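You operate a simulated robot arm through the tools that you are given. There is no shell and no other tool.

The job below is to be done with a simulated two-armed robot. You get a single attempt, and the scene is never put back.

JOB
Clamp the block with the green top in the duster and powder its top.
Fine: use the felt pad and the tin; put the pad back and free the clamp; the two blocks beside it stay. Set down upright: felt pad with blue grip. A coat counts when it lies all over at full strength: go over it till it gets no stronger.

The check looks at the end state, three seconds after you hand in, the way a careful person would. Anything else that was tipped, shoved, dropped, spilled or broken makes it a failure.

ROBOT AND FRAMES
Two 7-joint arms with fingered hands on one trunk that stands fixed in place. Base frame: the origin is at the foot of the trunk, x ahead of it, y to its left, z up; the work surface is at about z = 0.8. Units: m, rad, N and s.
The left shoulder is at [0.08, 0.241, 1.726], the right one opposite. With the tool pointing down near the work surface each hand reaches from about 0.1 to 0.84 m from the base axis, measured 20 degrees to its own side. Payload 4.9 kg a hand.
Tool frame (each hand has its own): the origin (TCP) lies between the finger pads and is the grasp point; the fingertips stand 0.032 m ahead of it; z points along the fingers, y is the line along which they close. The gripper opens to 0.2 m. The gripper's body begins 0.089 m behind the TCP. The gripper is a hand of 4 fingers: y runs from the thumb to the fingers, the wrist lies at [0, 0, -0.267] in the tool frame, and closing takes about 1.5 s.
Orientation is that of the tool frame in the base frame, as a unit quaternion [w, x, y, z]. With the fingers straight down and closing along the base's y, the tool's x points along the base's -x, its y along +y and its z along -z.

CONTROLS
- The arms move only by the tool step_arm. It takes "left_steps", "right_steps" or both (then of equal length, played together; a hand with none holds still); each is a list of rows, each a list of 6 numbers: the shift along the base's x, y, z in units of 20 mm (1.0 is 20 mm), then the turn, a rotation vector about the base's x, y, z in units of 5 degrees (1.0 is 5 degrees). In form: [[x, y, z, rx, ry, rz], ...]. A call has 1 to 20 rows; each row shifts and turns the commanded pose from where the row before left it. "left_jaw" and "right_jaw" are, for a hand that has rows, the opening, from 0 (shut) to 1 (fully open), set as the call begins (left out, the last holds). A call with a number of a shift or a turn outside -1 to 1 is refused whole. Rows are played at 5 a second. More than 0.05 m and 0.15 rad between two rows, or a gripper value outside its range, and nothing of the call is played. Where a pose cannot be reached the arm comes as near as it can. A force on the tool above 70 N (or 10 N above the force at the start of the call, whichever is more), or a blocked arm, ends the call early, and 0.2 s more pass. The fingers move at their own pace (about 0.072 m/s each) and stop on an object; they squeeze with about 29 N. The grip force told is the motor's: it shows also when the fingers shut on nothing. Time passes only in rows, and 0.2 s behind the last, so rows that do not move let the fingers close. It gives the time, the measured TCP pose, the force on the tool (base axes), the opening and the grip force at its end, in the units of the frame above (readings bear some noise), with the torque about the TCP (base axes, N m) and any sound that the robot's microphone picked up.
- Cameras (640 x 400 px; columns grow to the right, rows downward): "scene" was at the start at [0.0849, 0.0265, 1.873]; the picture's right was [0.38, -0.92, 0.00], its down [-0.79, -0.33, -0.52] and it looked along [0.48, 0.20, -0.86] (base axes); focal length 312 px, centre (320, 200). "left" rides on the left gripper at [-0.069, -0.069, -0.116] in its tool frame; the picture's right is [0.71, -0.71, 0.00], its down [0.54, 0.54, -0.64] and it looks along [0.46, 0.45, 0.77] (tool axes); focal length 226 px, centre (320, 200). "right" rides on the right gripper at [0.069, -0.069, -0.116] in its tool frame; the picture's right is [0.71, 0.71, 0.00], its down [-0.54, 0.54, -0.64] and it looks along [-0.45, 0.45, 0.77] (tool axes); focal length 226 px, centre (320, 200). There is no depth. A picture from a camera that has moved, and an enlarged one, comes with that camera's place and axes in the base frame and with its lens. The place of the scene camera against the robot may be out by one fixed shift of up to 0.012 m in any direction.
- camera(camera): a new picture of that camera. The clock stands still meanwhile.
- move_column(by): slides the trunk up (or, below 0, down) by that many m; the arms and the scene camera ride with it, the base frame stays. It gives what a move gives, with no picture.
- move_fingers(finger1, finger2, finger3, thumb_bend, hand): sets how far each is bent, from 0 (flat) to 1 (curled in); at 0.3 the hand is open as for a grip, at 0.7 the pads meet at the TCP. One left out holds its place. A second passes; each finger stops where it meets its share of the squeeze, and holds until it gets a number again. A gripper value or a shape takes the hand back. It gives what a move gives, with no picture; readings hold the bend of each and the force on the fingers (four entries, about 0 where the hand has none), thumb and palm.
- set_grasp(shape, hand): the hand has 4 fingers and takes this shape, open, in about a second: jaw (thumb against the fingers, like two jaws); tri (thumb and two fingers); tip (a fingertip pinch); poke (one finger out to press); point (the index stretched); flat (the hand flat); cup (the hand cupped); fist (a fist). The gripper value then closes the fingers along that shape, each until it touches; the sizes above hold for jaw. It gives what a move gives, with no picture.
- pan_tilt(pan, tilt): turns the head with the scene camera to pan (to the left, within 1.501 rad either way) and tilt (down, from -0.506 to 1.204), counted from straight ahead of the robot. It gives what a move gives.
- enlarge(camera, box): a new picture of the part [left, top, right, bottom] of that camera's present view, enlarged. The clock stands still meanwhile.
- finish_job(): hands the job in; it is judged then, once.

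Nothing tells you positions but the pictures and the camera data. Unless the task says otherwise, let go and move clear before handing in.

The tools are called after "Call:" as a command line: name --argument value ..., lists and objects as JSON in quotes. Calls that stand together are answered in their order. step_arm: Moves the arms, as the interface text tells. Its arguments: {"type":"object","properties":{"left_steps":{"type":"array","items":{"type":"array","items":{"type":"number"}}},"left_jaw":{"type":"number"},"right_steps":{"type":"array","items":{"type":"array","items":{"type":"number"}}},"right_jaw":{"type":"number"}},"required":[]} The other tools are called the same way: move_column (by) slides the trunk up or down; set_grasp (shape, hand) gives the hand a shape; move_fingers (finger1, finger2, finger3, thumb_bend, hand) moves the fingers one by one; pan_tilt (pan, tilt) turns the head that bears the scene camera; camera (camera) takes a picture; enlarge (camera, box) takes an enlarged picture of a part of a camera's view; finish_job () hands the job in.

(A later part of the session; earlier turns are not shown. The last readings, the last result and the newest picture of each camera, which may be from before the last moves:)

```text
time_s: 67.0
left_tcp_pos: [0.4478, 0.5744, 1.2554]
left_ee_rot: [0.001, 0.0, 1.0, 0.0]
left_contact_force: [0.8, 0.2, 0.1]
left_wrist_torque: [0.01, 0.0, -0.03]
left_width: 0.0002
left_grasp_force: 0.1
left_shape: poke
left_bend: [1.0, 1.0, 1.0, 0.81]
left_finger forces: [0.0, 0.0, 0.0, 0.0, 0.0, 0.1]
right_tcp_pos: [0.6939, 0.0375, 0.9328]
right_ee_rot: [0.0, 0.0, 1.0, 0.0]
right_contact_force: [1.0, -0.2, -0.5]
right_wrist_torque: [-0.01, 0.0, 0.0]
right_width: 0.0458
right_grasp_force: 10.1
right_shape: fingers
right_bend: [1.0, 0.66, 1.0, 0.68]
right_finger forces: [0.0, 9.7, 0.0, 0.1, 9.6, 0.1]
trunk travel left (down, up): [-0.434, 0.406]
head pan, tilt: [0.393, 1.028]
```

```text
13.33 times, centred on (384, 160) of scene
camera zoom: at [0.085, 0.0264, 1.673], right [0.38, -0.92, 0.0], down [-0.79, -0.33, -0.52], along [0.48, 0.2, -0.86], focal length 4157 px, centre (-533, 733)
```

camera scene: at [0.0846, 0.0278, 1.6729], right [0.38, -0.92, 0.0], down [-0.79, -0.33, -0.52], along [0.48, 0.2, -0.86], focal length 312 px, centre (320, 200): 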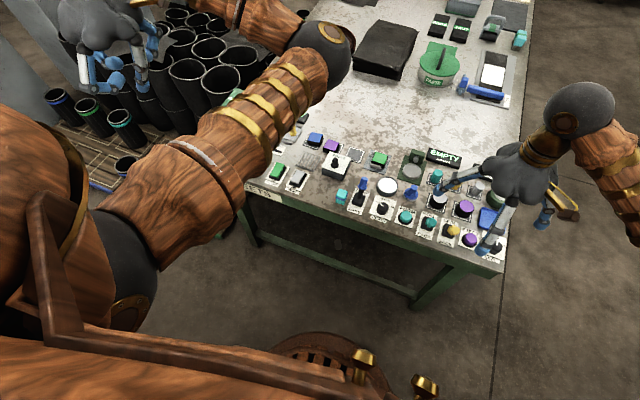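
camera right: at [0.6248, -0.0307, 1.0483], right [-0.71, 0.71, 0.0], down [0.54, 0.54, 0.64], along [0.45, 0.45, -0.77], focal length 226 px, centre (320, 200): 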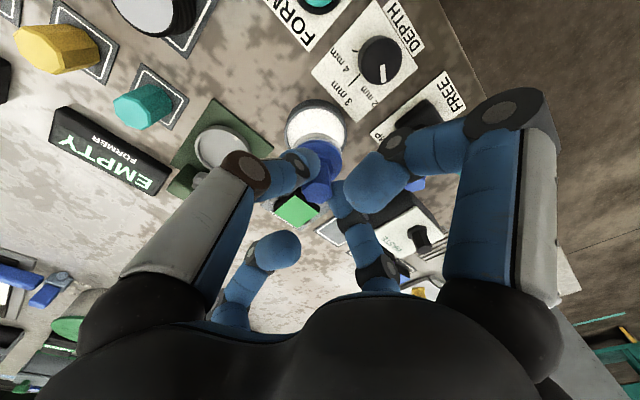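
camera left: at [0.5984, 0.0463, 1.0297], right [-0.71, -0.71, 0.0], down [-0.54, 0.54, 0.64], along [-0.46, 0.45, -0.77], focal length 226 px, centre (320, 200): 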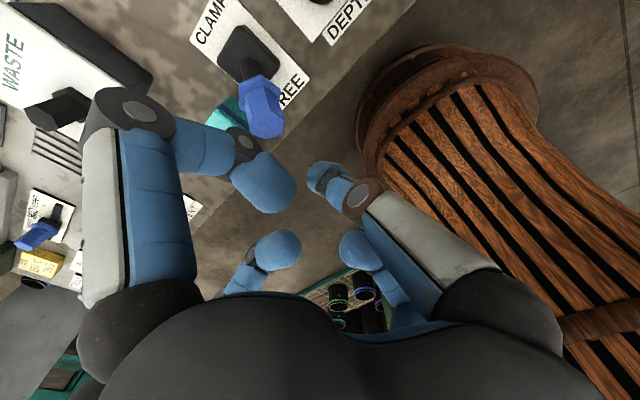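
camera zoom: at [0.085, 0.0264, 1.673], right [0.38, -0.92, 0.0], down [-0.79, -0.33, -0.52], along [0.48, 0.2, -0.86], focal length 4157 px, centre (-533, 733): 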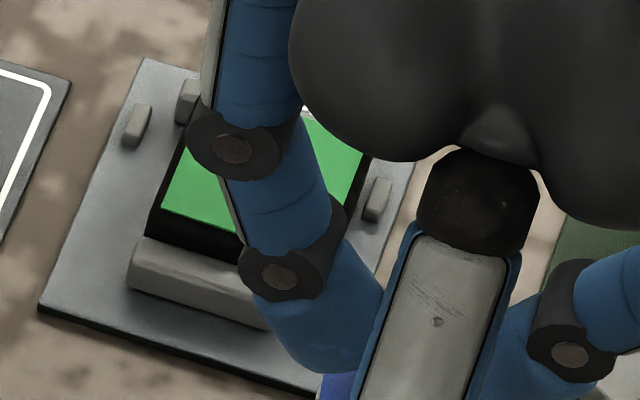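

Block top centre is near (0.795, 0.095) at z≈0.8265. I'll bring the pad above it.

Call:
step_arm --right_steps '[[0.8, 0.45, 0, 0, 0, 0], [0.9, 0.5, 0, 0, 0, 0], [0.9, 0.5, 0, 0, 0, 0], [0.9, 0.5, 0, 0, 0, 0], [0.9, 0.5, 0, 0, 0, 0], [0.45, 0.27, 0, 0, 0, 0], [0, 0, 0, 0, 0, 0]]'

Call:
enlarge --camera "right" --box '[256, 108, 384, 188]'

Call:
enlarge --camera "scene" --box '[350, 135, 414, 175]'

```text
time_s: 68.6
left_tcp_pos: [0.4464, 0.5758, 1.2557]
left_ee_rot: [0.0, 0.0, 1.0, 0.0]
left_contact_force: [0.0, -0.8, 0.2]
left_wrist_torque: [-0.01, 0.03, -0.03]
left_width: 0.0
left_grasp_force: 0.1
left_shape: poke
left_bend: [1.0, 1.0, 1.0, 0.81]
left_finger forces: [0.0, 0.0, 0.0, 0.0, 0.1, 0.0]
right_tcp_pos: [0.7902, 0.0925, 0.931]
right_ee_rot: [0.0, -0.002, 1.0, 0.0]
right_contact_force: [-1.2, -1.1, -0.2]
right_wrist_torque: [0.02, 0.01, 0.01]
right_width: 0.046
right_grasp_force: 10.0
right_shape: fingers
right_bend: [1.0, 0.66, 1.0, 0.68]
right_finger forces: [0.0, 9.7, 0.0, 0.1, 9.6, 0.0]
trunk travel left (down, up): [-0.434, 0.406]
head pan, tilt: [0.393, 1.028]
```

```text
5.00 times, centred on (320, 148) of right
camera zoom: at [0.7215, 0.0241, 1.047], right [-0.71, 0.71, 0.0], down [0.54, 0.54, 0.64], along [0.45, 0.46, -0.77], focal length 1130 px, centre (320, 460)
```

zoom: 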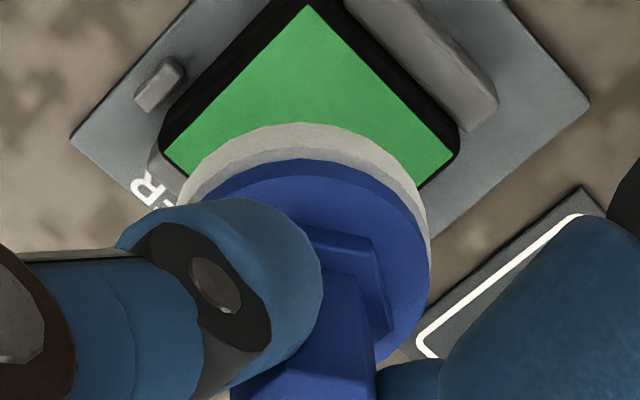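

```text
10.00 times, centred on (382, 155) of scene
camera zoom: at [0.0849, 0.0262, 1.673], right [0.38, -0.92, 0.0], down [-0.79, -0.33, -0.52], along [0.48, 0.2, -0.86], focal length 3118 px, centre (-300, 650)
```

zoom: 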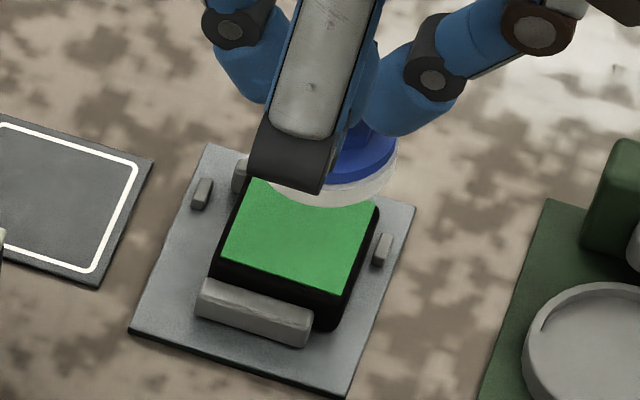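

The pad is centred over the block within about 1–2 mm in both views. I'll lower it to just above the surface, then feel for contact.

Call:
step_arm --right_steps '[[0, 0, -0.6, 0, 0, 0], [0, 0, -0.6, 0, 0, 0], [0, 0, -0.3, 0, 0, 0], [0, 0, 0, 0, 0, 0]]'

Call:
step_arm --right_steps '[[0, 0, -0.1, 0, 0, 0], [0, 0, 0, 0, 0, 0]]'

Call:
step_arm --right_steps '[[0, 0, -0.1, 0, 0, 0], [0, 0, 0, 0, 0, 0]]'

```text
time_s: 69.6
left_tcp_pos: [0.4473, 0.575, 1.2568]
left_ee_rot: [0.0, 0.0, 1.0, 0.0]
left_contact_force: [-0.3, 0.4, 0.4]
left_wrist_torque: [0.02, 0.01, 0.0]
left_width: 0.0001
left_grasp_force: 0.0
left_shape: poke
left_bend: [1.0, 1.0, 1.0, 0.81]
left_finger forces: [0.0, 0.0, 0.1, 0.0, 0.1, 0.0]
right_tcp_pos: [0.7933, 0.0932, 0.9]
right_ee_rot: [0.0, 0.0, 1.0, 0.0]
right_contact_force: [0.3, -0.3, 0.2]
right_wrist_torque: [-0.01, 0.01, 0.02]
right_width: 0.0459
right_grasp_force: 9.9
right_shape: fingers
right_bend: [1.0, 0.66, 1.0, 0.68]
right_finger forces: [0.0, 9.7, 0.1, 0.0, 9.6, 0.0]
trunk travel left (down, up): [-0.434, 0.406]
head pan, tilt: [0.393, 1.028]
```

```text
time_s: 70.2
left_tcp_pos: [0.4472, 0.5766, 1.2551]
left_ee_rot: [0.001, 0.0, 1.0, 0.0]
left_contact_force: [-0.2, 0.2, -0.4]
left_wrist_torque: [0.04, 0.01, -0.02]
left_width: 0.0
left_grasp_force: 0.1
left_shape: poke
left_bend: [1.0, 1.0, 1.0, 0.81]
left_finger forces: [0.0, 0.1, 0.0, 0.0, 0.0, 0.0]
right_tcp_pos: [0.7934, 0.0918, 0.8983]
right_ee_rot: [0.0, -0.001, 1.0, -0.001]
right_contact_force: [0.3, 0.2, -0.5]
right_wrist_torque: [-0.05, 0.03, 0.03]
right_width: 0.0458
right_grasp_force: 9.4
right_shape: fingers
right_bend: [1.0, 0.66, 1.0, 0.68]
right_finger forces: [0.0, 9.7, 0.1, 0.0, 9.6, 0.1]
trunk travel left (down, up): [-0.434, 0.406]
head pan, tilt: [0.393, 1.028]
```

```text
time_s: 70.8
left_tcp_pos: [0.4471, 0.5754, 1.2566]
left_ee_rot: [-0.001, 0.0, 1.0, 0.0]
left_contact_force: [0.1, -0.1, -1.1]
left_wrist_torque: [-0.02, -0.01, -0.02]
left_width: 0.0
left_grasp_force: 0.1
left_shape: poke
left_bend: [1.0, 1.0, 1.0, 0.81]
left_finger forces: [0.0, 0.0, 0.1, 0.0, 0.0, 0.0]
right_tcp_pos: [0.7925, 0.0946, 0.8973]
right_ee_rot: [0.0, 0.0, 1.0, 0.0]
right_contact_force: [0.1, 0.6, -0.2]
right_wrist_torque: [-0.02, 0.0, 0.0]
right_width: 0.0459
right_grasp_force: 9.5
right_shape: fingers
right_bend: [1.0, 0.66, 1.0, 0.68]
right_finger forces: [0.0, 9.7, 0.0, 0.0, 9.6, 0.0]
trunk travel left (down, up): [-0.434, 0.406]
head pan, tilt: [0.393, 1.028]
```

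No contact yet at TCP z≈0.897; I'll keep lowering a couple of millimetres at a time.

Call:
step_arm --right_steps '[[0, 0, -0.1, 0, 0, 0], [0, 0, 0, 0, 0, 0]]'

Call:
step_arm --right_steps '[[0, 0, -0.08, 0, 0, 0], [0, 0, 0, 0, 0, 0]]'

Call:
enlarge --camera "scene" --box '[350, 135, 414, 175]'

```text
time_s: 71.4
left_tcp_pos: [0.4475, 0.5762, 1.2552]
left_ee_rot: [0.001, 0.0, 1.0, 0.0]
left_contact_force: [-0.2, -0.2, -0.4]
left_wrist_torque: [-0.01, 0.01, -0.02]
left_width: 0.0
left_grasp_force: 0.1
left_shape: poke
left_bend: [1.0, 1.0, 1.0, 0.81]
left_finger forces: [0.1, 0.0, 0.0, 0.1, 0.0, 0.0]
right_tcp_pos: [0.7913, 0.0932, 0.8948]
right_ee_rot: [0.0, -0.001, 1.0, 0.0]
right_contact_force: [-0.8, 0.2, 0.7]
right_wrist_torque: [0.0, -0.03, 0.04]
right_width: 0.0459
right_grasp_force: 9.6
right_shape: fingers
right_bend: [1.0, 0.66, 1.0, 0.68]
right_finger forces: [0.1, 9.8, 0.0, 0.0, 9.8, 0.0]
trunk travel left (down, up): [-0.434, 0.406]
head pan, tilt: [0.393, 1.028]
```

```text
time_s: 72.0
left_tcp_pos: [0.4474, 0.5759, 1.2561]
left_ee_rot: [0.0, -0.001, 1.0, 0.0]
left_contact_force: [0.9, 0.3, 0.7]
left_wrist_torque: [0.01, -0.03, 0.04]
left_width: 0.0
left_grasp_force: 0.2
left_shape: poke
left_bend: [1.0, 1.0, 1.0, 0.81]
left_finger forces: [0.0, 0.0, 0.0, 0.1, 0.0, 0.0]
right_tcp_pos: [0.7911, 0.0944, 0.8946]
right_ee_rot: [0.0, -0.001, 1.0, 0.0]
right_contact_force: [0.0, -2.3, 6.2]
right_wrist_torque: [-0.01, -0.01, -0.01]
right_width: 0.0459
right_grasp_force: 10.4
right_shape: fingers
right_bend: [1.0, 0.66, 1.0, 0.68]
right_finger forces: [0.0, 9.5, 0.1, 0.0, 12.0, 0.0]
trunk travel left (down, up): [-0.434, 0.406]
head pan, tilt: [0.393, 1.028]
```

```text
10.00 times, centred on (382, 155) of scene
camera zoom: at [0.0844, 0.0261, 1.6731], right [0.38, -0.92, 0.0], down [-0.79, -0.33, -0.52], along [0.48, 0.2, -0.86], focal length 3118 px, centre (-300, 650)
```

zoom: 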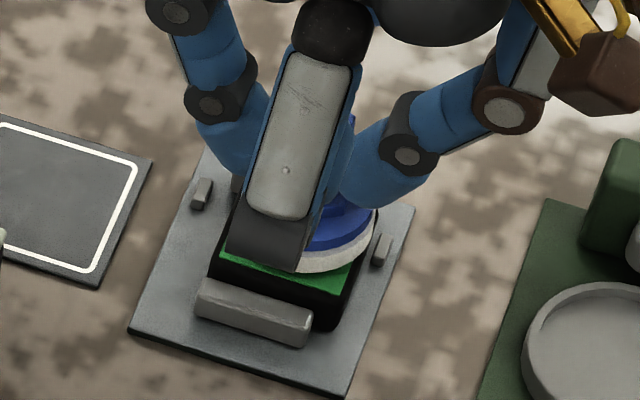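

The felt presses on the block with 6 N. I'll slide it in a 10 mm square pattern round the centre so the corners are covered too.

Call:
step_arm --right_steps '[[0.25, 0, 0, 0, 0, 0], [0.25, 0, 0, 0, 0, 0], [0, 0.25, 0, 0, 0, 0], [0, 0.25, 0, 0, 0, 0], [-0.25, 0, 0, 0, 0, 0], [-0.25, 0, 0, 0, 0, 0], [-0.25, 0, 0, 0, 0, 0], [-0.25, 0, 0, 0, 0, 0], [0, -0.25, 0, 0, 0, 0], [0, -0.25, 0, 0, 0, 0], [0, -0.25, 0, 0, 0, 0], [0, -0.25, 0, 0, 0, 0], [0.25, 0, 0, 0, 0, 0], [0.25, 0, 0, 0, 0, 0], [0.25, 0, 0, 0, 0, 0], [0.25, 0, 0, 0, 0, 0], [0, 0.25, 0, 0, 0, 0], [0, 0.25, 0, 0, 0, 0], [-0.25, 0, 0, 0, 0, 0], [-0.25, 0, 0, 0, 0, 0]]'

Call:
enlarge --camera "scene" --box '[350, 135, 414, 175]'

Call:
enlarge --camera "right" --box '[256, 108, 384, 188]'

```text
time_s: 76.2
left_tcp_pos: [0.4462, 0.5756, 1.2567]
left_ee_rot: [0.0, 0.0, 1.0, 0.0]
left_contact_force: [-0.5, -0.2, 0.4]
left_wrist_torque: [0.0, 0.01, -0.02]
left_width: 0.0
left_grasp_force: 0.1
left_shape: poke
left_bend: [1.0, 1.0, 1.0, 0.81]
left_finger forces: [0.0, 0.0, 0.0, 0.0, 0.0, 0.1]
right_tcp_pos: [0.79, 0.0937, 0.8944]
right_ee_rot: [0.0, 0.0, 1.0, 0.0]
right_contact_force: [-0.8, 0.1, -1.2]
right_wrist_torque: [-0.02, 0.0, 0.01]
right_width: 0.0445
right_grasp_force: 9.4
right_shape: fingers
right_bend: [1.0, 0.65, 1.0, 0.68]
right_finger forces: [0.1, 9.0, 0.0, 0.0, 8.7, 0.0]
trunk travel left (down, up): [-0.434, 0.406]
head pan, tilt: [0.393, 1.028]
```

```text
10.00 times, centred on (382, 155) of scene
camera zoom: at [0.0848, 0.0264, 1.673], right [0.38, -0.92, 0.0], down [-0.79, -0.33, -0.52], along [0.48, 0.2, -0.86], focal length 3118 px, centre (-300, 650)
```

zoom: 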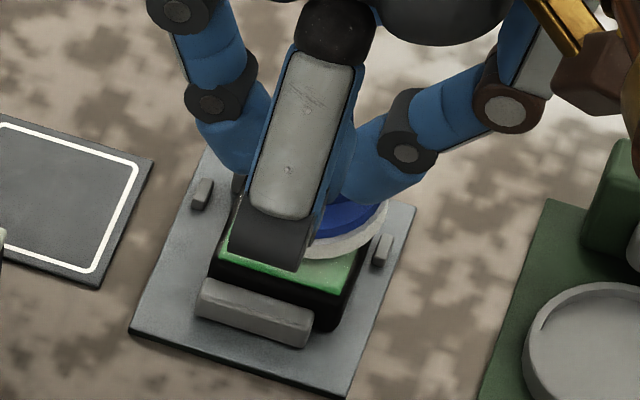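

```text
5.00 times, centred on (320, 148) of right
camera zoom: at [0.7224, 0.0247, 1.0099], right [-0.71, 0.71, 0.0], down [0.54, 0.54, 0.64], along [0.45, 0.46, -0.77], focal length 1130 px, centre (320, 460)
```

zoom: 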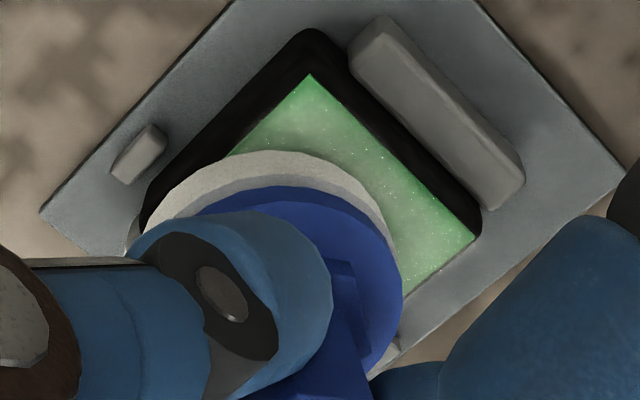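

The first pass left a light speckled coat, but the pad slid about 8 mm along the pinch, so I need a firmer grip. While the pad stands safely on the block top I'll let go, rise, and regrip it with all four fingers.

Call:
step_arm --right_steps '[[0, 0, -0.05, 0, 0, 0], [0, 0, 0, 0, 0, 0]]'

Call:
enlarge --camera "right" --box '[240, 100, 400, 200]'

Call:
enlarge --camera "scene" --box '[366, 145, 398, 165]'

```text
time_s: 76.8
left_tcp_pos: [0.4466, 0.576, 1.2569]
left_ee_rot: [0.0, -0.001, 1.0, 0.0]
left_contact_force: [-0.9, 0.1, 0.0]
left_wrist_torque: [0.0, 0.0, 0.03]
left_width: 0.0002
left_grasp_force: 0.2
left_shape: poke
left_bend: [1.0, 1.0, 1.0, 0.81]
left_finger forces: [0.1, 0.0, 0.0, 0.0, 0.0, 0.0]
right_tcp_pos: [0.7917, 0.0948, 0.8935]
right_ee_rot: [0.0, -0.001, 1.0, 0.0]
right_contact_force: [-0.1, -0.2, 0.7]
right_wrist_torque: [-0.02, 0.01, 0.0]
right_width: 0.0444
right_grasp_force: 9.1
right_shape: fingers
right_bend: [1.0, 0.65, 1.0, 0.68]
right_finger forces: [0.0, 8.8, 0.0, 0.0, 8.9, 0.0]
trunk travel left (down, up): [-0.434, 0.406]
head pan, tilt: [0.393, 1.028]
```

```text
4.00 times, centred on (320, 150) of right
camera zoom: at [0.7227, 0.025, 1.0086], right [-0.71, 0.71, 0.0], down [0.54, 0.54, 0.64], along [0.45, 0.46, -0.77], focal length 904 px, centre (320, 400)
```

zoom: 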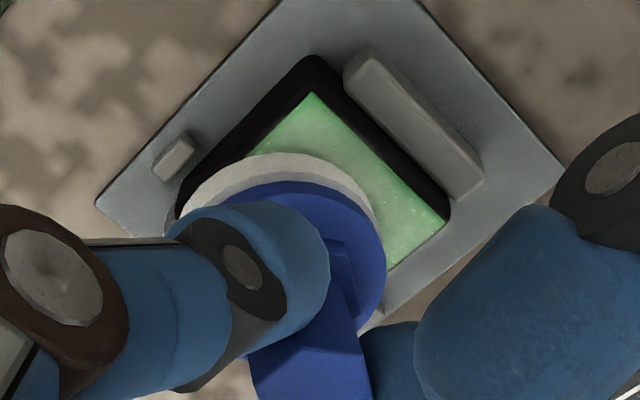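

```text
16.00 times, centred on (382, 155) of scene
camera zoom: at [0.0849, 0.0265, 1.673], right [0.38, -0.92, 0.0], down [-0.79, -0.33, -0.52], along [0.48, 0.2, -0.86], focal length 4988 px, centre (-672, 920)
```

zoom: 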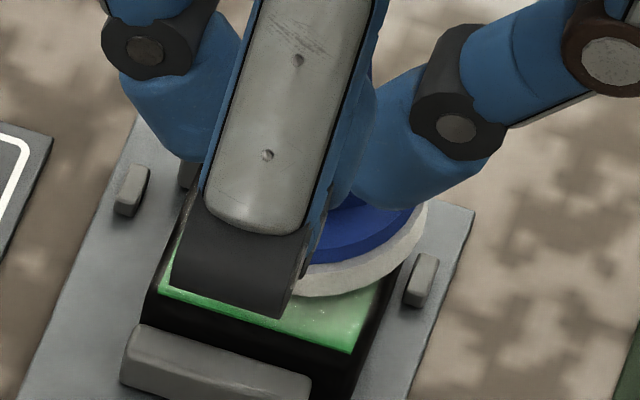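

The pad's centre is about 10 mm toward +x from the block's centre, well supported. I'll release it there and rise.

Call:
move_fingers --hand "right" --thumb_bend 0.6 --finger2 0.58

Call:
step_arm --right_steps '[[0, 0, 0.3, 0, 0, 0], [0, 0, 0.7, 0, 0, 0], [0, 0, 1, 0, 0, 0], [0, 0, 1, 0, 0, 0], [0, 0, 1, 0, 0, 0]]'

Call:
set_grasp --hand "right" --shape "jaw"

Call:
camera --camera "right"

Call:
enlarge --camera "scene" --box '[350, 125, 430, 175]'

```text
time_s: 77.8
left_tcp_pos: [0.447, 0.5754, 1.2561]
left_ee_rot: [0.0, 0.0, 1.0, -0.001]
left_contact_force: [-0.1, -1.2, 0.2]
left_wrist_torque: [0.01, 0.04, 0.03]
left_width: 0.0001
left_grasp_force: 0.1
left_shape: poke
left_bend: [1.0, 1.0, 1.0, 0.81]
left_finger forces: [0.0, 0.0, 0.0, 0.1, 0.1, 0.1]
right_tcp_pos: [0.7921, 0.0942, 0.8931]
right_ee_rot: [0.0, 0.0, 1.0, 0.0]
right_contact_force: [-0.2, 0.2, -0.1]
right_wrist_torque: [0.01, -0.03, -0.01]
right_width: 0.0578
right_grasp_force: 0.1
right_shape: fingers
right_bend: [1.0, 0.57, 1.0, 0.6]
right_finger forces: [0.1, 0.0, 0.1, 0.0, 0.1, 0.0]
trunk travel left (down, up): [-0.434, 0.406]
head pan, tilt: [0.393, 1.028]
```

```text
time_s: 79.0
left_tcp_pos: [0.4468, 0.5762, 1.256]
left_ee_rot: [0.0, 0.0, 1.0, 0.0]
left_contact_force: [-0.7, 0.1, -0.4]
left_wrist_torque: [-0.05, 0.0, 0.01]
left_width: 0.0
left_grasp_force: 0.1
left_shape: poke
left_bend: [1.0, 1.0, 1.0, 0.81]
left_finger forces: [0.0, 0.0, 0.0, 0.1, 0.1, 0.0]
right_tcp_pos: [0.7909, 0.0923, 0.9728]
right_ee_rot: [0.0, 0.0, 1.0, 0.0]
right_contact_force: [-0.4, 0.3, 0.2]
right_wrist_torque: [-0.02, 0.01, 0.02]
right_width: 0.0576
right_grasp_force: 0.0
right_shape: fingers
right_bend: [1.0, 0.57, 1.0, 0.6]
right_finger forces: [0.0, 0.1, 0.0, 0.0, 0.0, 0.1]
trunk travel left (down, up): [-0.434, 0.406]
head pan, tilt: [0.393, 1.028]
```

```text
time_s: 79.9
left_tcp_pos: [0.4473, 0.5756, 1.2568]
left_ee_rot: [0.0, 0.0, 1.0, -0.001]
left_contact_force: [-0.6, -0.5, -1.4]
left_wrist_torque: [0.0, 0.0, -0.02]
left_width: 0.0
left_grasp_force: 0.1
left_shape: poke
left_bend: [1.0, 1.0, 1.0, 0.81]
left_finger forces: [0.0, 0.0, 0.1, 0.1, 0.0, 0.0]
right_tcp_pos: [0.7919, 0.0928, 0.9737]
right_ee_rot: [-0.001, 0.0, 1.0, -0.001]
right_contact_force: [-0.8, -0.2, -0.8]
right_wrist_torque: [-0.02, 0.01, 0.03]
right_width: 0.1998
right_grasp_force: 0.2
right_shape: jaw
right_bend: [0.3, 0.3, 0.3, 0.3]
right_finger forces: [0.0, 0.0, 0.0, 0.0, 0.0, 0.0]
trunk travel left (down, up): [-0.434, 0.406]
head pan, tilt: [0.393, 1.028]
```

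```text
taken
camera right: at [0.7223, 0.0244, 1.0886], right [-0.71, 0.71, 0.0], down [0.54, 0.54, 0.64], along [0.45, 0.45, -0.77], focal length 226 px, centre (320, 200)
```

right: 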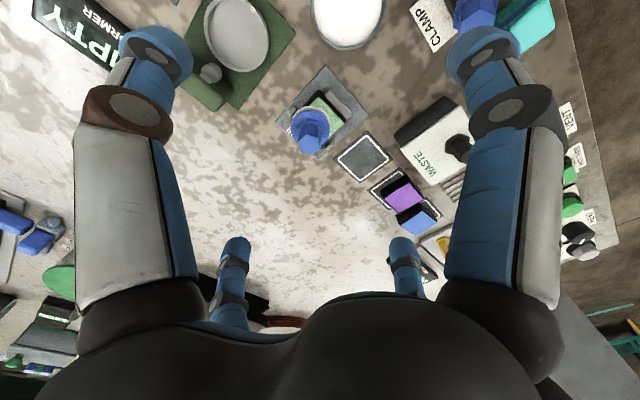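

```text
8.00 times, centred on (390, 150) of scene
camera zoom: at [0.0851, 0.0265, 1.673], right [0.38, -0.92, 0.0], down [-0.79, -0.33, -0.52], along [0.48, 0.2, -0.86], focal length 2494 px, centre (-240, 600)
```

zoom: 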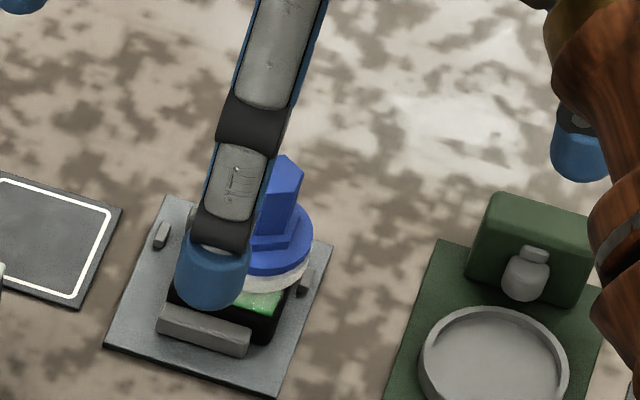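

The pad stands upright on the block. I'll zoom in to measure its exact centre for the four-finger regrip.

Call:
enlarge --camera "right" --box '[262, 60, 390, 165]'

Call:
enlarge --camera "right" --box '[280, 85, 360, 160]'

```text
3.81 times, centred on (326, 112) of right
camera zoom: at [0.7223, 0.0244, 1.0886], right [-0.71, 0.71, 0.0], down [0.54, 0.54, 0.64], along [0.45, 0.45, -0.77], focal length 861 px, centre (297, 533)
```

zoom: 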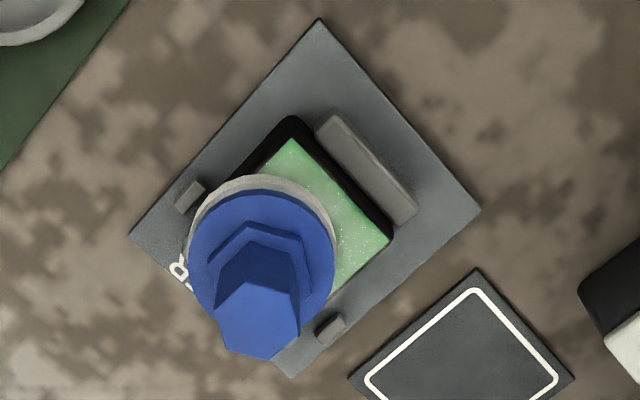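

```text
5.33 times, centred on (320, 122) of right
camera zoom: at [0.7223, 0.0244, 1.0886], right [-0.71, 0.71, 0.0], down [0.54, 0.54, 0.64], along [0.45, 0.45, -0.77], focal length 1206 px, centre (320, 613)
```

zoom: 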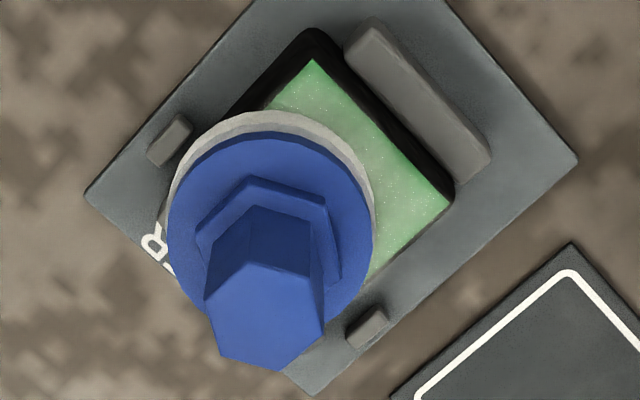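

The pad's centre is at about (0.8025, 0.090), grip top z≈0.879. I'll centre the hand on it, bring the four fingers to about 6 cm opening, and descend around the grip.

Call:
step_arm --right_jaw 0.3 --right_steps '[[0.3, -0.1, 0, 0, 0, 0], [0.26, -0.07, 0, 0, 0, 0], [0, 0, 0, 0, 0, 0], [0, 0, 0, 0, 0, 0], [0, 0, 0, 0, 0, 0], [0, 0, -0.6, 0, 0, 0], [0, 0, -0.6, 0, 0, 0], [0, 0, 0, 0, 0, 0]]'

Call:
camera --camera "right"

Call:
enlarge --camera "scene" --box '[350, 125, 430, 175]'

```text
time_s: 81.7
left_tcp_pos: [0.447, 0.5755, 1.2561]
left_ee_rot: [0.0, -0.001, 1.0, 0.0]
left_contact_force: [0.7, 0.9, 0.2]
left_wrist_torque: [-0.04, 0.0, 0.01]
left_width: 0.0
left_grasp_force: 0.1
left_shape: poke
left_bend: [1.0, 1.0, 1.0, 0.81]
left_finger forces: [0.0, 0.1, 0.0, 0.0, 0.1, 0.0]
right_tcp_pos: [0.8036, 0.0908, 0.9496]
right_ee_rot: [0.0, -0.001, 1.0, 0.0]
right_contact_force: [0.4, 0.4, 0.9]
right_wrist_torque: [-0.01, 0.0, -0.01]
right_width: 0.0604
right_grasp_force: 0.1
right_shape: jaw
right_bend: [0.48, 0.48, 0.48, 0.47]
right_finger forces: [0.1, 0.0, 0.0, 0.0, 0.0, 0.0]
trunk travel left (down, up): [-0.434, 0.406]
head pan, tilt: [0.393, 1.028]
```

```text
taken
camera right: at [0.7342, 0.021, 1.065], right [-0.71, 0.71, 0.0], down [0.54, 0.54, 0.64], along [0.45, 0.46, -0.77], focal length 226 px, centre (320, 200)
```

right: 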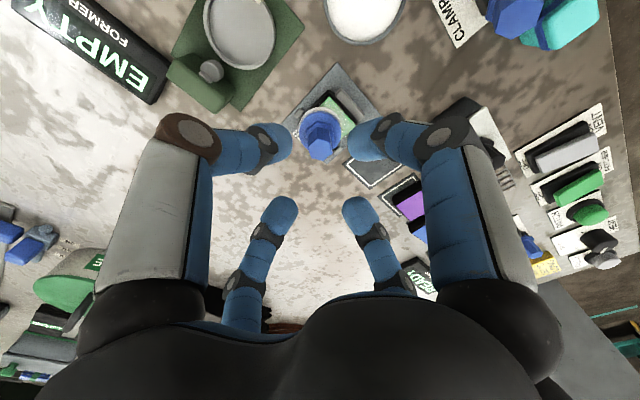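

```text
8.00 times, centred on (390, 150) of scene
camera zoom: at [0.0849, 0.0265, 1.673], right [0.38, -0.92, 0.0], down [-0.79, -0.33, -0.52], along [0.48, 0.2, -0.86], focal length 2494 px, centre (-240, 600)
```

zoom: 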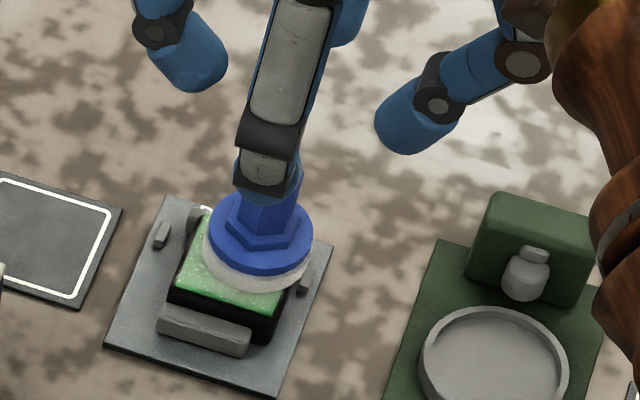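

Call:
enlarge --camera "right" --box '[240, 70, 400, 190]'

```text
3.33 times, centred on (320, 130) of right
camera zoom: at [0.7342, 0.021, 1.065], right [-0.71, 0.71, 0.0], down [0.54, 0.54, 0.64], along [0.45, 0.46, -0.77], focal length 754 px, centre (320, 433)
```

zoom: 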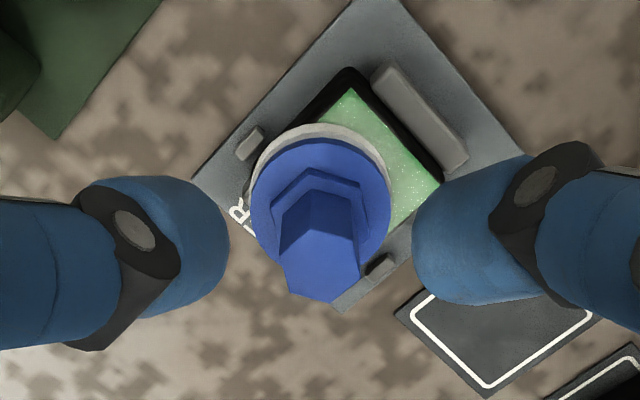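

The grip is right on the hand axis. Descending so the fingertips reach just above the flange.

Call:
step_arm --right_steps '[[0, 0, -0.7, 0, 0, 0], [0, 0, -0.7, 0, 0, 0], [0, 0, -0.7, 0, 0, 0], [0, 0, -0.5, 0, 0, 0], [0, 0, 0, 0, 0, 0]]'

Call:
enlarge --camera "right" --box '[240, 70, 400, 190]'

Call:
enlarge --camera "scene" --box '[350, 125, 430, 175]'

```text
time_s: 82.9
left_tcp_pos: [0.4476, 0.576, 1.2577]
left_ee_rot: [-0.001, 0.001, 1.0, 0.0]
left_contact_force: [-0.9, 0.2, 0.4]
left_wrist_torque: [0.01, 0.03, 0.0]
left_width: 0.0002
left_grasp_force: 0.0
left_shape: poke
left_bend: [1.0, 1.0, 1.0, 0.81]
left_finger forces: [0.0, 0.0, 0.0, 0.1, 0.0, 0.0]
right_tcp_pos: [0.8027, 0.0906, 0.897]
right_ee_rot: [0.0, -0.001, 1.0, 0.0]
right_contact_force: [-0.1, -0.2, -0.2]
right_wrist_torque: [-0.02, 0.01, -0.01]
right_width: 0.0603
right_grasp_force: 0.0
right_shape: jaw
right_bend: [0.48, 0.48, 0.48, 0.47]
right_finger forces: [0.0, 0.0, 0.0, 0.0, 0.1, 0.1]
trunk travel left (down, up): [-0.434, 0.406]
head pan, tilt: [0.393, 1.028]
```

```text
3.33 times, centred on (320, 130) of right
camera zoom: at [0.7345, 0.0212, 1.012], right [-0.71, 0.71, 0.0], down [0.54, 0.54, 0.64], along [0.45, 0.46, -0.77], focal length 754 px, centre (320, 433)
```

zoom: 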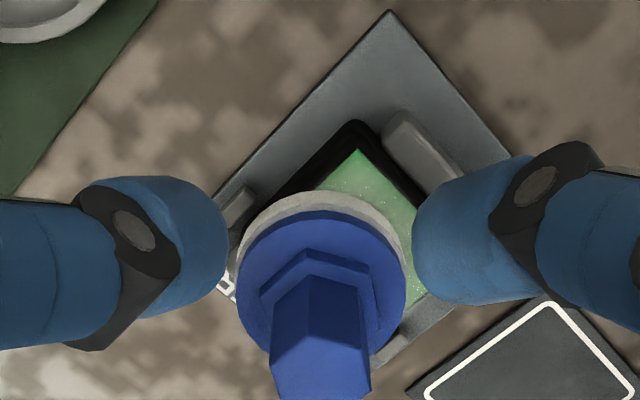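

```text
8.00 times, centred on (390, 150) of scene
camera zoom: at [0.0849, 0.0264, 1.673], right [0.38, -0.92, 0.0], down [-0.79, -0.33, -0.52], along [0.48, 0.2, -0.86], focal length 2494 px, centre (-240, 600)
```

zoom: 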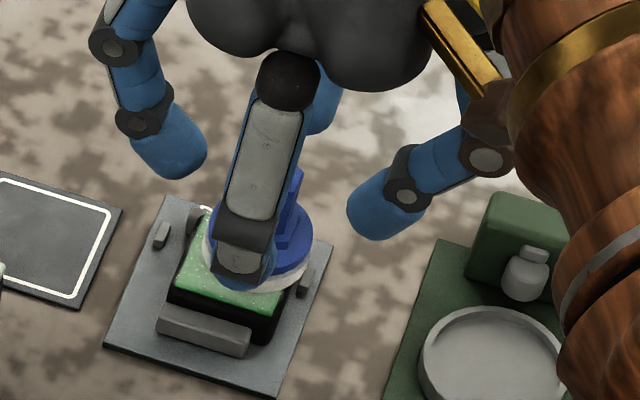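

The four fingers surround the grip evenly. Closing them now.

Call:
step_arm --right_jaw 0 --right_steps '[[0, 0, 0, 0, 0, 0], [0, 0, 0, 0, 0, 0], [0, 0, 0, 0, 0, 0], [0, 0, 0, 0, 0, 0], [0, 0, 0, 0, 0, 0], [0, 0, 0, 0, 0, 0], [0, 0, 0, 0, 0, 0]]'

Call:
enlarge --camera "right" --box '[240, 70, 400, 190]'

Call:
enlarge --camera "scene" --box '[350, 125, 430, 175]'

```text
time_s: 84.5
left_tcp_pos: [0.4482, 0.5761, 1.2561]
left_ee_rot: [0.0, 0.0, 1.0, 0.001]
left_contact_force: [-0.2, 0.1, 0.1]
left_wrist_torque: [-0.01, -0.01, 0.0]
left_width: 0.0001
left_grasp_force: 0.0
left_shape: poke
left_bend: [1.0, 1.0, 1.0, 0.81]
left_finger forces: [0.0, 0.0, 0.0, 0.0, 0.0, 0.0]
right_tcp_pos: [0.8031, 0.0909, 0.8974]
right_ee_rot: [0.0, 0.0, 1.0, 0.0]
right_contact_force: [0.7, -0.1, 0.0]
right_wrist_torque: [0.02, 0.01, 0.0]
right_width: 0.0183
right_grasp_force: 29.1
right_shape: jaw
right_bend: [0.76, 0.76, 0.62, 0.63]
right_finger forces: [22.9, 25.4, 30.8, 0.0, 25.2, 0.0]
trunk travel left (down, up): [-0.434, 0.406]
head pan, tilt: [0.393, 1.028]
```

```text
3.33 times, centred on (320, 130) of right
camera zoom: at [0.7345, 0.0213, 1.012], right [-0.71, 0.71, 0.0], down [0.54, 0.54, 0.64], along [0.45, 0.45, -0.77], focal length 754 px, centre (320, 433)
```

zoom: 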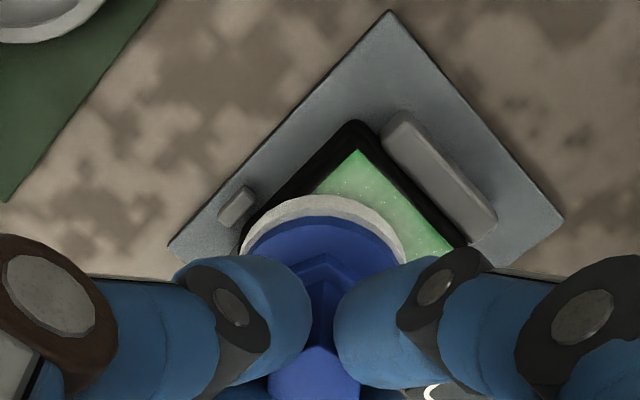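

```text
8.00 times, centred on (390, 150) of scene
camera zoom: at [0.0851, 0.0265, 1.673], right [0.38, -0.92, 0.0], down [-0.79, -0.33, -0.52], along [0.48, 0.2, -0.86], focal length 2494 px, centre (-240, 600)
```

zoom: 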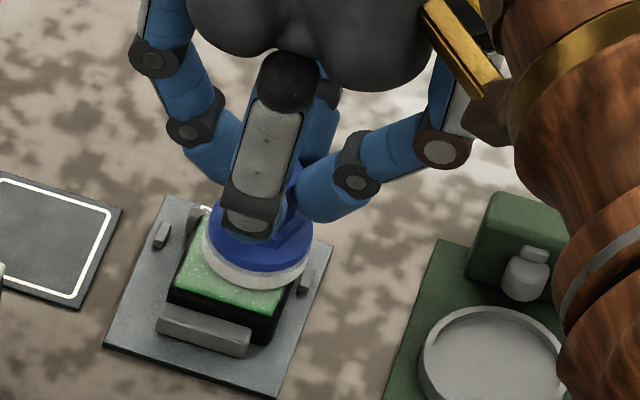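

All four fingers grip firmly at 23–31 N each. I'll press down lightly, shift to the block centre and go over the whole face again.

Call:
step_arm --right_steps '[[0, 0, -0.1, 0, 0, 0], [0, 0, 0, 0, 0, 0]]'

Call:
step_arm --right_steps '[[-0.25, 0.1, 0, 0, 0, 0], [-0.2, 0.08, 0, 0, 0, 0], [0, 0, 0, 0, 0, 0]]'

```text
time_s: 85.1
left_tcp_pos: [0.4465, 0.5767, 1.2563]
left_ee_rot: [0.0, 0.0, 1.0, 0.0]
left_contact_force: [-0.3, -0.9, -0.3]
left_wrist_torque: [0.0, -0.01, 0.01]
left_width: 0.0
left_grasp_force: 0.1
left_shape: poke
left_bend: [1.0, 1.0, 1.0, 0.81]
left_finger forces: [0.0, 0.0, 0.0, 0.0, 0.0, 0.0]
right_tcp_pos: [0.804, 0.0905, 0.8958]
right_ee_rot: [-0.001, -0.001, 1.0, -0.001]
right_contact_force: [-0.4, 0.3, 2.4]
right_wrist_torque: [-0.02, -0.05, 0.0]
right_width: 0.0182
right_grasp_force: 29.4
right_shape: jaw
right_bend: [0.76, 0.76, 0.62, 0.63]
right_finger forces: [22.9, 26.0, 31.3, 0.0, 25.9, 0.1]
trunk travel left (down, up): [-0.434, 0.406]
head pan, tilt: [0.393, 1.028]
```

```text
time_s: 85.9
left_tcp_pos: [0.4479, 0.5753, 1.2566]
left_ee_rot: [0.0, 0.0, 1.0, 0.001]
left_contact_force: [0.2, 0.8, -0.4]
left_wrist_torque: [0.03, -0.02, 0.03]
left_width: 0.0003
left_grasp_force: 0.0
left_shape: poke
left_bend: [1.0, 1.0, 1.0, 0.81]
left_finger forces: [0.0, 0.0, 0.1, 0.0, 0.0, 0.0]
right_tcp_pos: [0.7947, 0.095, 0.8958]
right_ee_rot: [0.0, 0.0, 1.0, 0.0]
right_contact_force: [1.5, -0.6, 2.7]
right_wrist_torque: [-0.05, -0.19, 0.0]
right_width: 0.0184
right_grasp_force: 29.2
right_shape: jaw
right_bend: [0.76, 0.76, 0.76, 0.63]
right_finger forces: [21.8, 25.5, 32.5, 0.0, 26.6, 0.0]
trunk travel left (down, up): [-0.434, 0.406]
head pan, tilt: [0.393, 1.028]
```

Call:
step_arm --right_steps '[[0.25, 0, 0, 0, 0, 0], [0.25, 0, 0, 0, 0, 0], [0, 0.25, 0, 0, 0, 0], [0, 0.25, 0, 0, 0, 0], [-0.25, 0, 0, 0, 0, 0], [-0.25, 0, 0, 0, 0, 0], [-0.25, 0, 0, 0, 0, 0], [-0.25, 0, 0, 0, 0, 0], [0, -0.25, 0, 0, 0, 0], [0, -0.25, 0, 0, 0, 0], [0, -0.25, 0, 0, 0, 0], [0, -0.25, 0, 0, 0, 0], [0.25, 0, 0, 0, 0, 0], [0.25, 0, 0, 0, 0, 0], [0.25, 0, 0, 0, 0, 0], [0.25, 0, 0, 0, 0, 0], [0, 0.25, 0, 0, 0, 0], [0, 0.25, 0, 0, 0, 0], [-0.25, 0, 0, 0, 0, 0], [-0.25, 0, 0, 0, 0, 0]]'

Call:
enlarge --camera "scene" --box '[350, 125, 430, 175]'

Call:
enlarge --camera "right" --box '[240, 70, 400, 190]'

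```text
time_s: 90.1
left_tcp_pos: [0.4468, 0.5756, 1.2556]
left_ee_rot: [0.0, -0.001, 1.0, 0.0]
left_contact_force: [0.1, 0.0, -0.6]
left_wrist_torque: [-0.01, 0.01, -0.03]
left_width: 0.0
left_grasp_force: 0.1
left_shape: poke
left_bend: [1.0, 1.0, 1.0, 0.81]
left_finger forces: [0.1, 0.0, 0.1, 0.0, 0.1, 0.0]
right_tcp_pos: [0.7947, 0.094, 0.8958]
right_ee_rot: [0.0, 0.001, 1.0, 0.0]
right_contact_force: [2.4, -0.1, 3.3]
right_wrist_torque: [-0.04, -0.19, 0.02]
right_width: 0.0187
right_grasp_force: 29.1
right_shape: jaw
right_bend: [0.76, 0.76, 0.62, 0.63]
right_finger forces: [20.9, 26.5, 32.6, 0.0, 31.0, 0.1]
trunk travel left (down, up): [-0.434, 0.406]
head pan, tilt: [0.393, 1.028]
```

```text
8.00 times, centred on (390, 150) of scene
camera zoom: at [0.0853, 0.0268, 1.6729], right [0.38, -0.92, 0.0], down [-0.79, -0.33, -0.52], along [0.48, 0.2, -0.86], focal length 2494 px, centre (-240, 600)
```

zoom: 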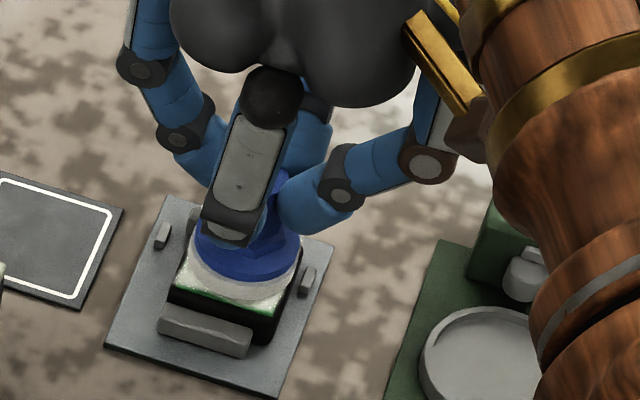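

```text
3.33 times, centred on (320, 130) of right
camera zoom: at [0.7258, 0.0251, 1.0111], right [-0.71, 0.71, 0.0], down [0.54, 0.54, 0.64], along [0.45, 0.46, -0.77], focal length 754 px, centre (320, 433)
```

zoom: 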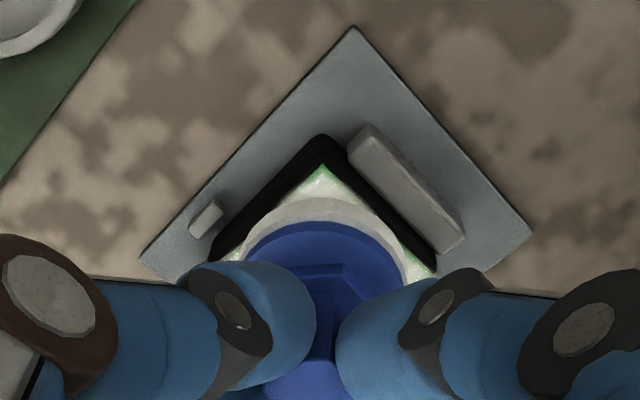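

The face is turning white with greener corners. I'll lift the pad to inspect the coat.

Call:
step_arm --right_steps '[[0, 0, 0.4, 0, 0, 0], [0, 0, 0.8, 0, 0, 0], [-0.5, -0.8, 0.8, 0, 0, 0], [-1, -1, 0, 0, 0, 0], [-1, -1, 0, 0, 0, 0], [0, 0, 0, 0, 0, 0]]'

Call:
enlarge --camera "scene" --box '[350, 135, 430, 185]'

Call:
enlarge --camera "right" --box '[240, 100, 400, 240]'

```text
time_s: 91.5
left_tcp_pos: [0.4466, 0.5754, 1.2558]
left_ee_rot: [0.0, -0.001, 1.0, 0.0]
left_contact_force: [-0.3, -0.2, -0.3]
left_wrist_torque: [-0.02, -0.02, -0.01]
left_width: 0.0002
left_grasp_force: 0.0
left_shape: poke
left_bend: [1.0, 1.0, 1.0, 0.81]
left_finger forces: [0.1, 0.0, 0.0, 0.0, 0.0, 0.0]
right_tcp_pos: [0.7435, 0.0393, 0.9337]
right_ee_rot: [0.0, -0.001, 1.0, -0.001]
right_contact_force: [0.0, 0.6, -0.4]
right_wrist_torque: [0.01, 0.01, 0.02]
right_width: 0.0184
right_grasp_force: 29.2
right_shape: jaw
right_bend: [0.76, 0.76, 0.62, 0.63]
right_finger forces: [22.1, 26.6, 31.2, 0.0, 30.1, 0.0]
trunk travel left (down, up): [-0.434, 0.406]
head pan, tilt: [0.393, 1.028]
```

```text
8.00 times, centred on (390, 160) of scene
camera zoom: at [0.0854, 0.0271, 1.673], right [0.38, -0.92, 0.0], down [-0.79, -0.33, -0.52], along [0.48, 0.2, -0.86], focal length 2494 px, centre (-240, 520)
```

zoom: 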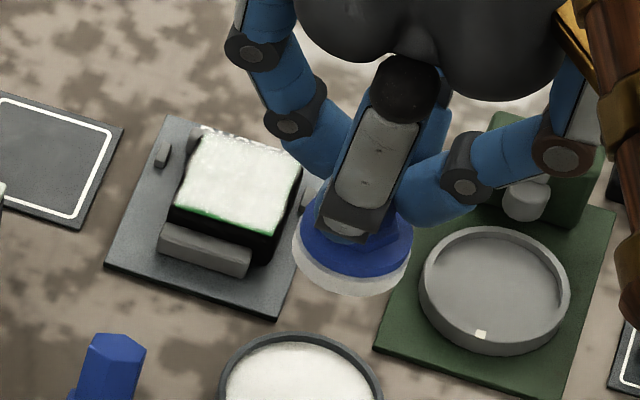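

```text
2.86 times, centred on (320, 170) of right
camera zoom: at [0.6747, -0.0291, 1.0507], right [-0.71, 0.71, 0.0], down [0.54, 0.54, 0.64], along [0.45, 0.45, -0.77], focal length 646 px, centre (320, 286)
```

zoom: 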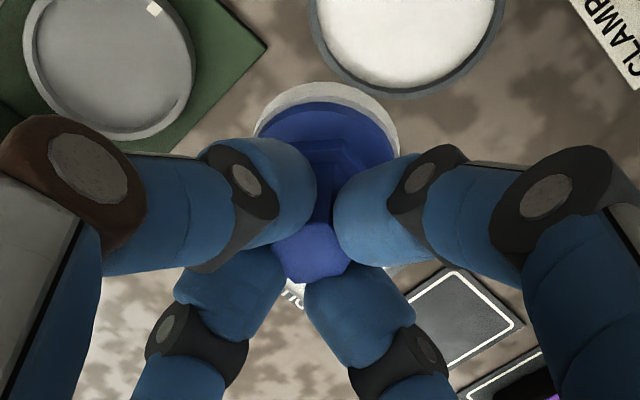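

Call:
enlarge --camera "scene" --box '[366, 147, 398, 167]'

```text
16.00 times, centred on (382, 157) of scene
camera zoom: at [0.0854, 0.0271, 1.673], right [0.38, -0.92, 0.0], down [-0.79, -0.33, -0.52], along [0.48, 0.2, -0.86], focal length 4988 px, centre (-672, 888)
```

zoom: 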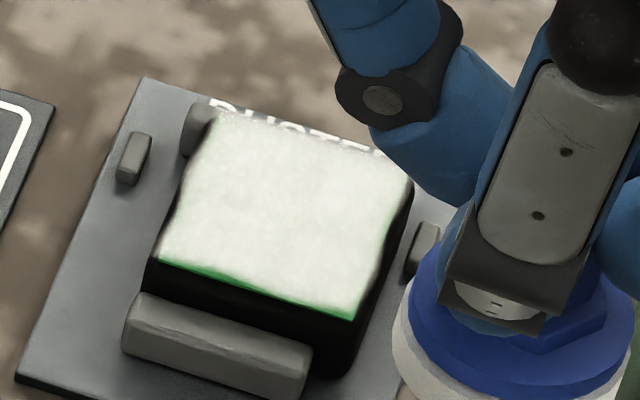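

The coat is nearly full, with a thin green fringe left along the near edge and corners. I'll recharge the pad: move it over the tin and check alignment.

Call:
step_arm --right_steps '[[-0.7, -0.03, 0, 0, 0, 0], [-0.7, -0.03, 0, 0, 0, 0], [-0.7, 0, 0, 0, 0, 0], [0, 0, -0.6, 0, 0, 0], [0, 0, -0.6, 0, 0, 0], [0, 0, 0, 0, 0, 0]]'

Call:
enlarge --camera "right" --box '[240, 90, 400, 190]'

Call:
enlarge --camera "scene" --box '[374, 168, 414, 193]'

```text
time_s: 92.9
left_tcp_pos: [0.4468, 0.5755, 1.2555]
left_ee_rot: [0.001, 0.0, 1.0, 0.001]
left_contact_force: [-0.3, 0.1, -0.2]
left_wrist_torque: [0.01, 0.0, 0.0]
left_width: 0.0
left_grasp_force: 0.0
left_shape: poke
left_bend: [1.0, 1.0, 1.0, 0.81]
left_finger forces: [0.0, 0.1, 0.1, 0.0, 0.0, 0.0]
right_tcp_pos: [0.7008, 0.0365, 0.9107]
right_ee_rot: [0.001, 0.0, 1.0, 0.0]
right_contact_force: [0.1, -0.2, 0.7]
right_wrist_torque: [0.01, -0.02, -0.01]
right_width: 0.0186
right_grasp_force: 29.2
right_shape: jaw
right_bend: [0.76, 0.76, 0.62, 0.63]
right_finger forces: [22.2, 26.5, 31.2, 0.0, 30.2, 0.0]
trunk travel left (down, up): [-0.434, 0.406]
head pan, tilt: [0.393, 1.028]
```

```text
4.00 times, centred on (320, 140) of right
camera zoom: at [0.6316, -0.0322, 1.0261], right [-0.71, 0.71, 0.0], down [0.54, 0.54, 0.64], along [0.45, 0.45, -0.77], focal length 904 px, centre (320, 440)
```

zoom: 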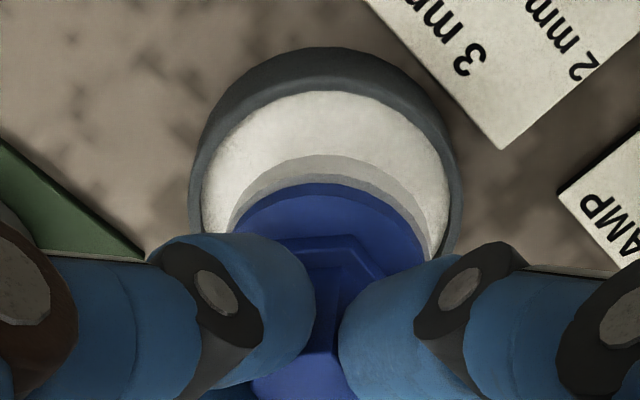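

```text
16.00 times, centred on (394, 180) of scene
camera zoom: at [0.0847, 0.0264, 1.673], right [0.38, -0.92, 0.0], down [-0.79, -0.33, -0.52], along [0.48, 0.2, -0.86], focal length 4988 px, centre (-864, 512)
```

zoom: 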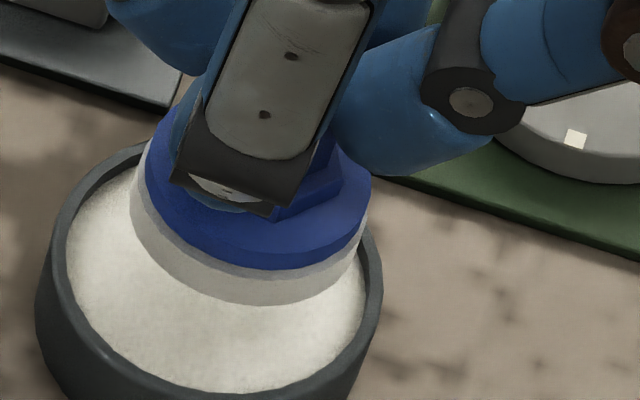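

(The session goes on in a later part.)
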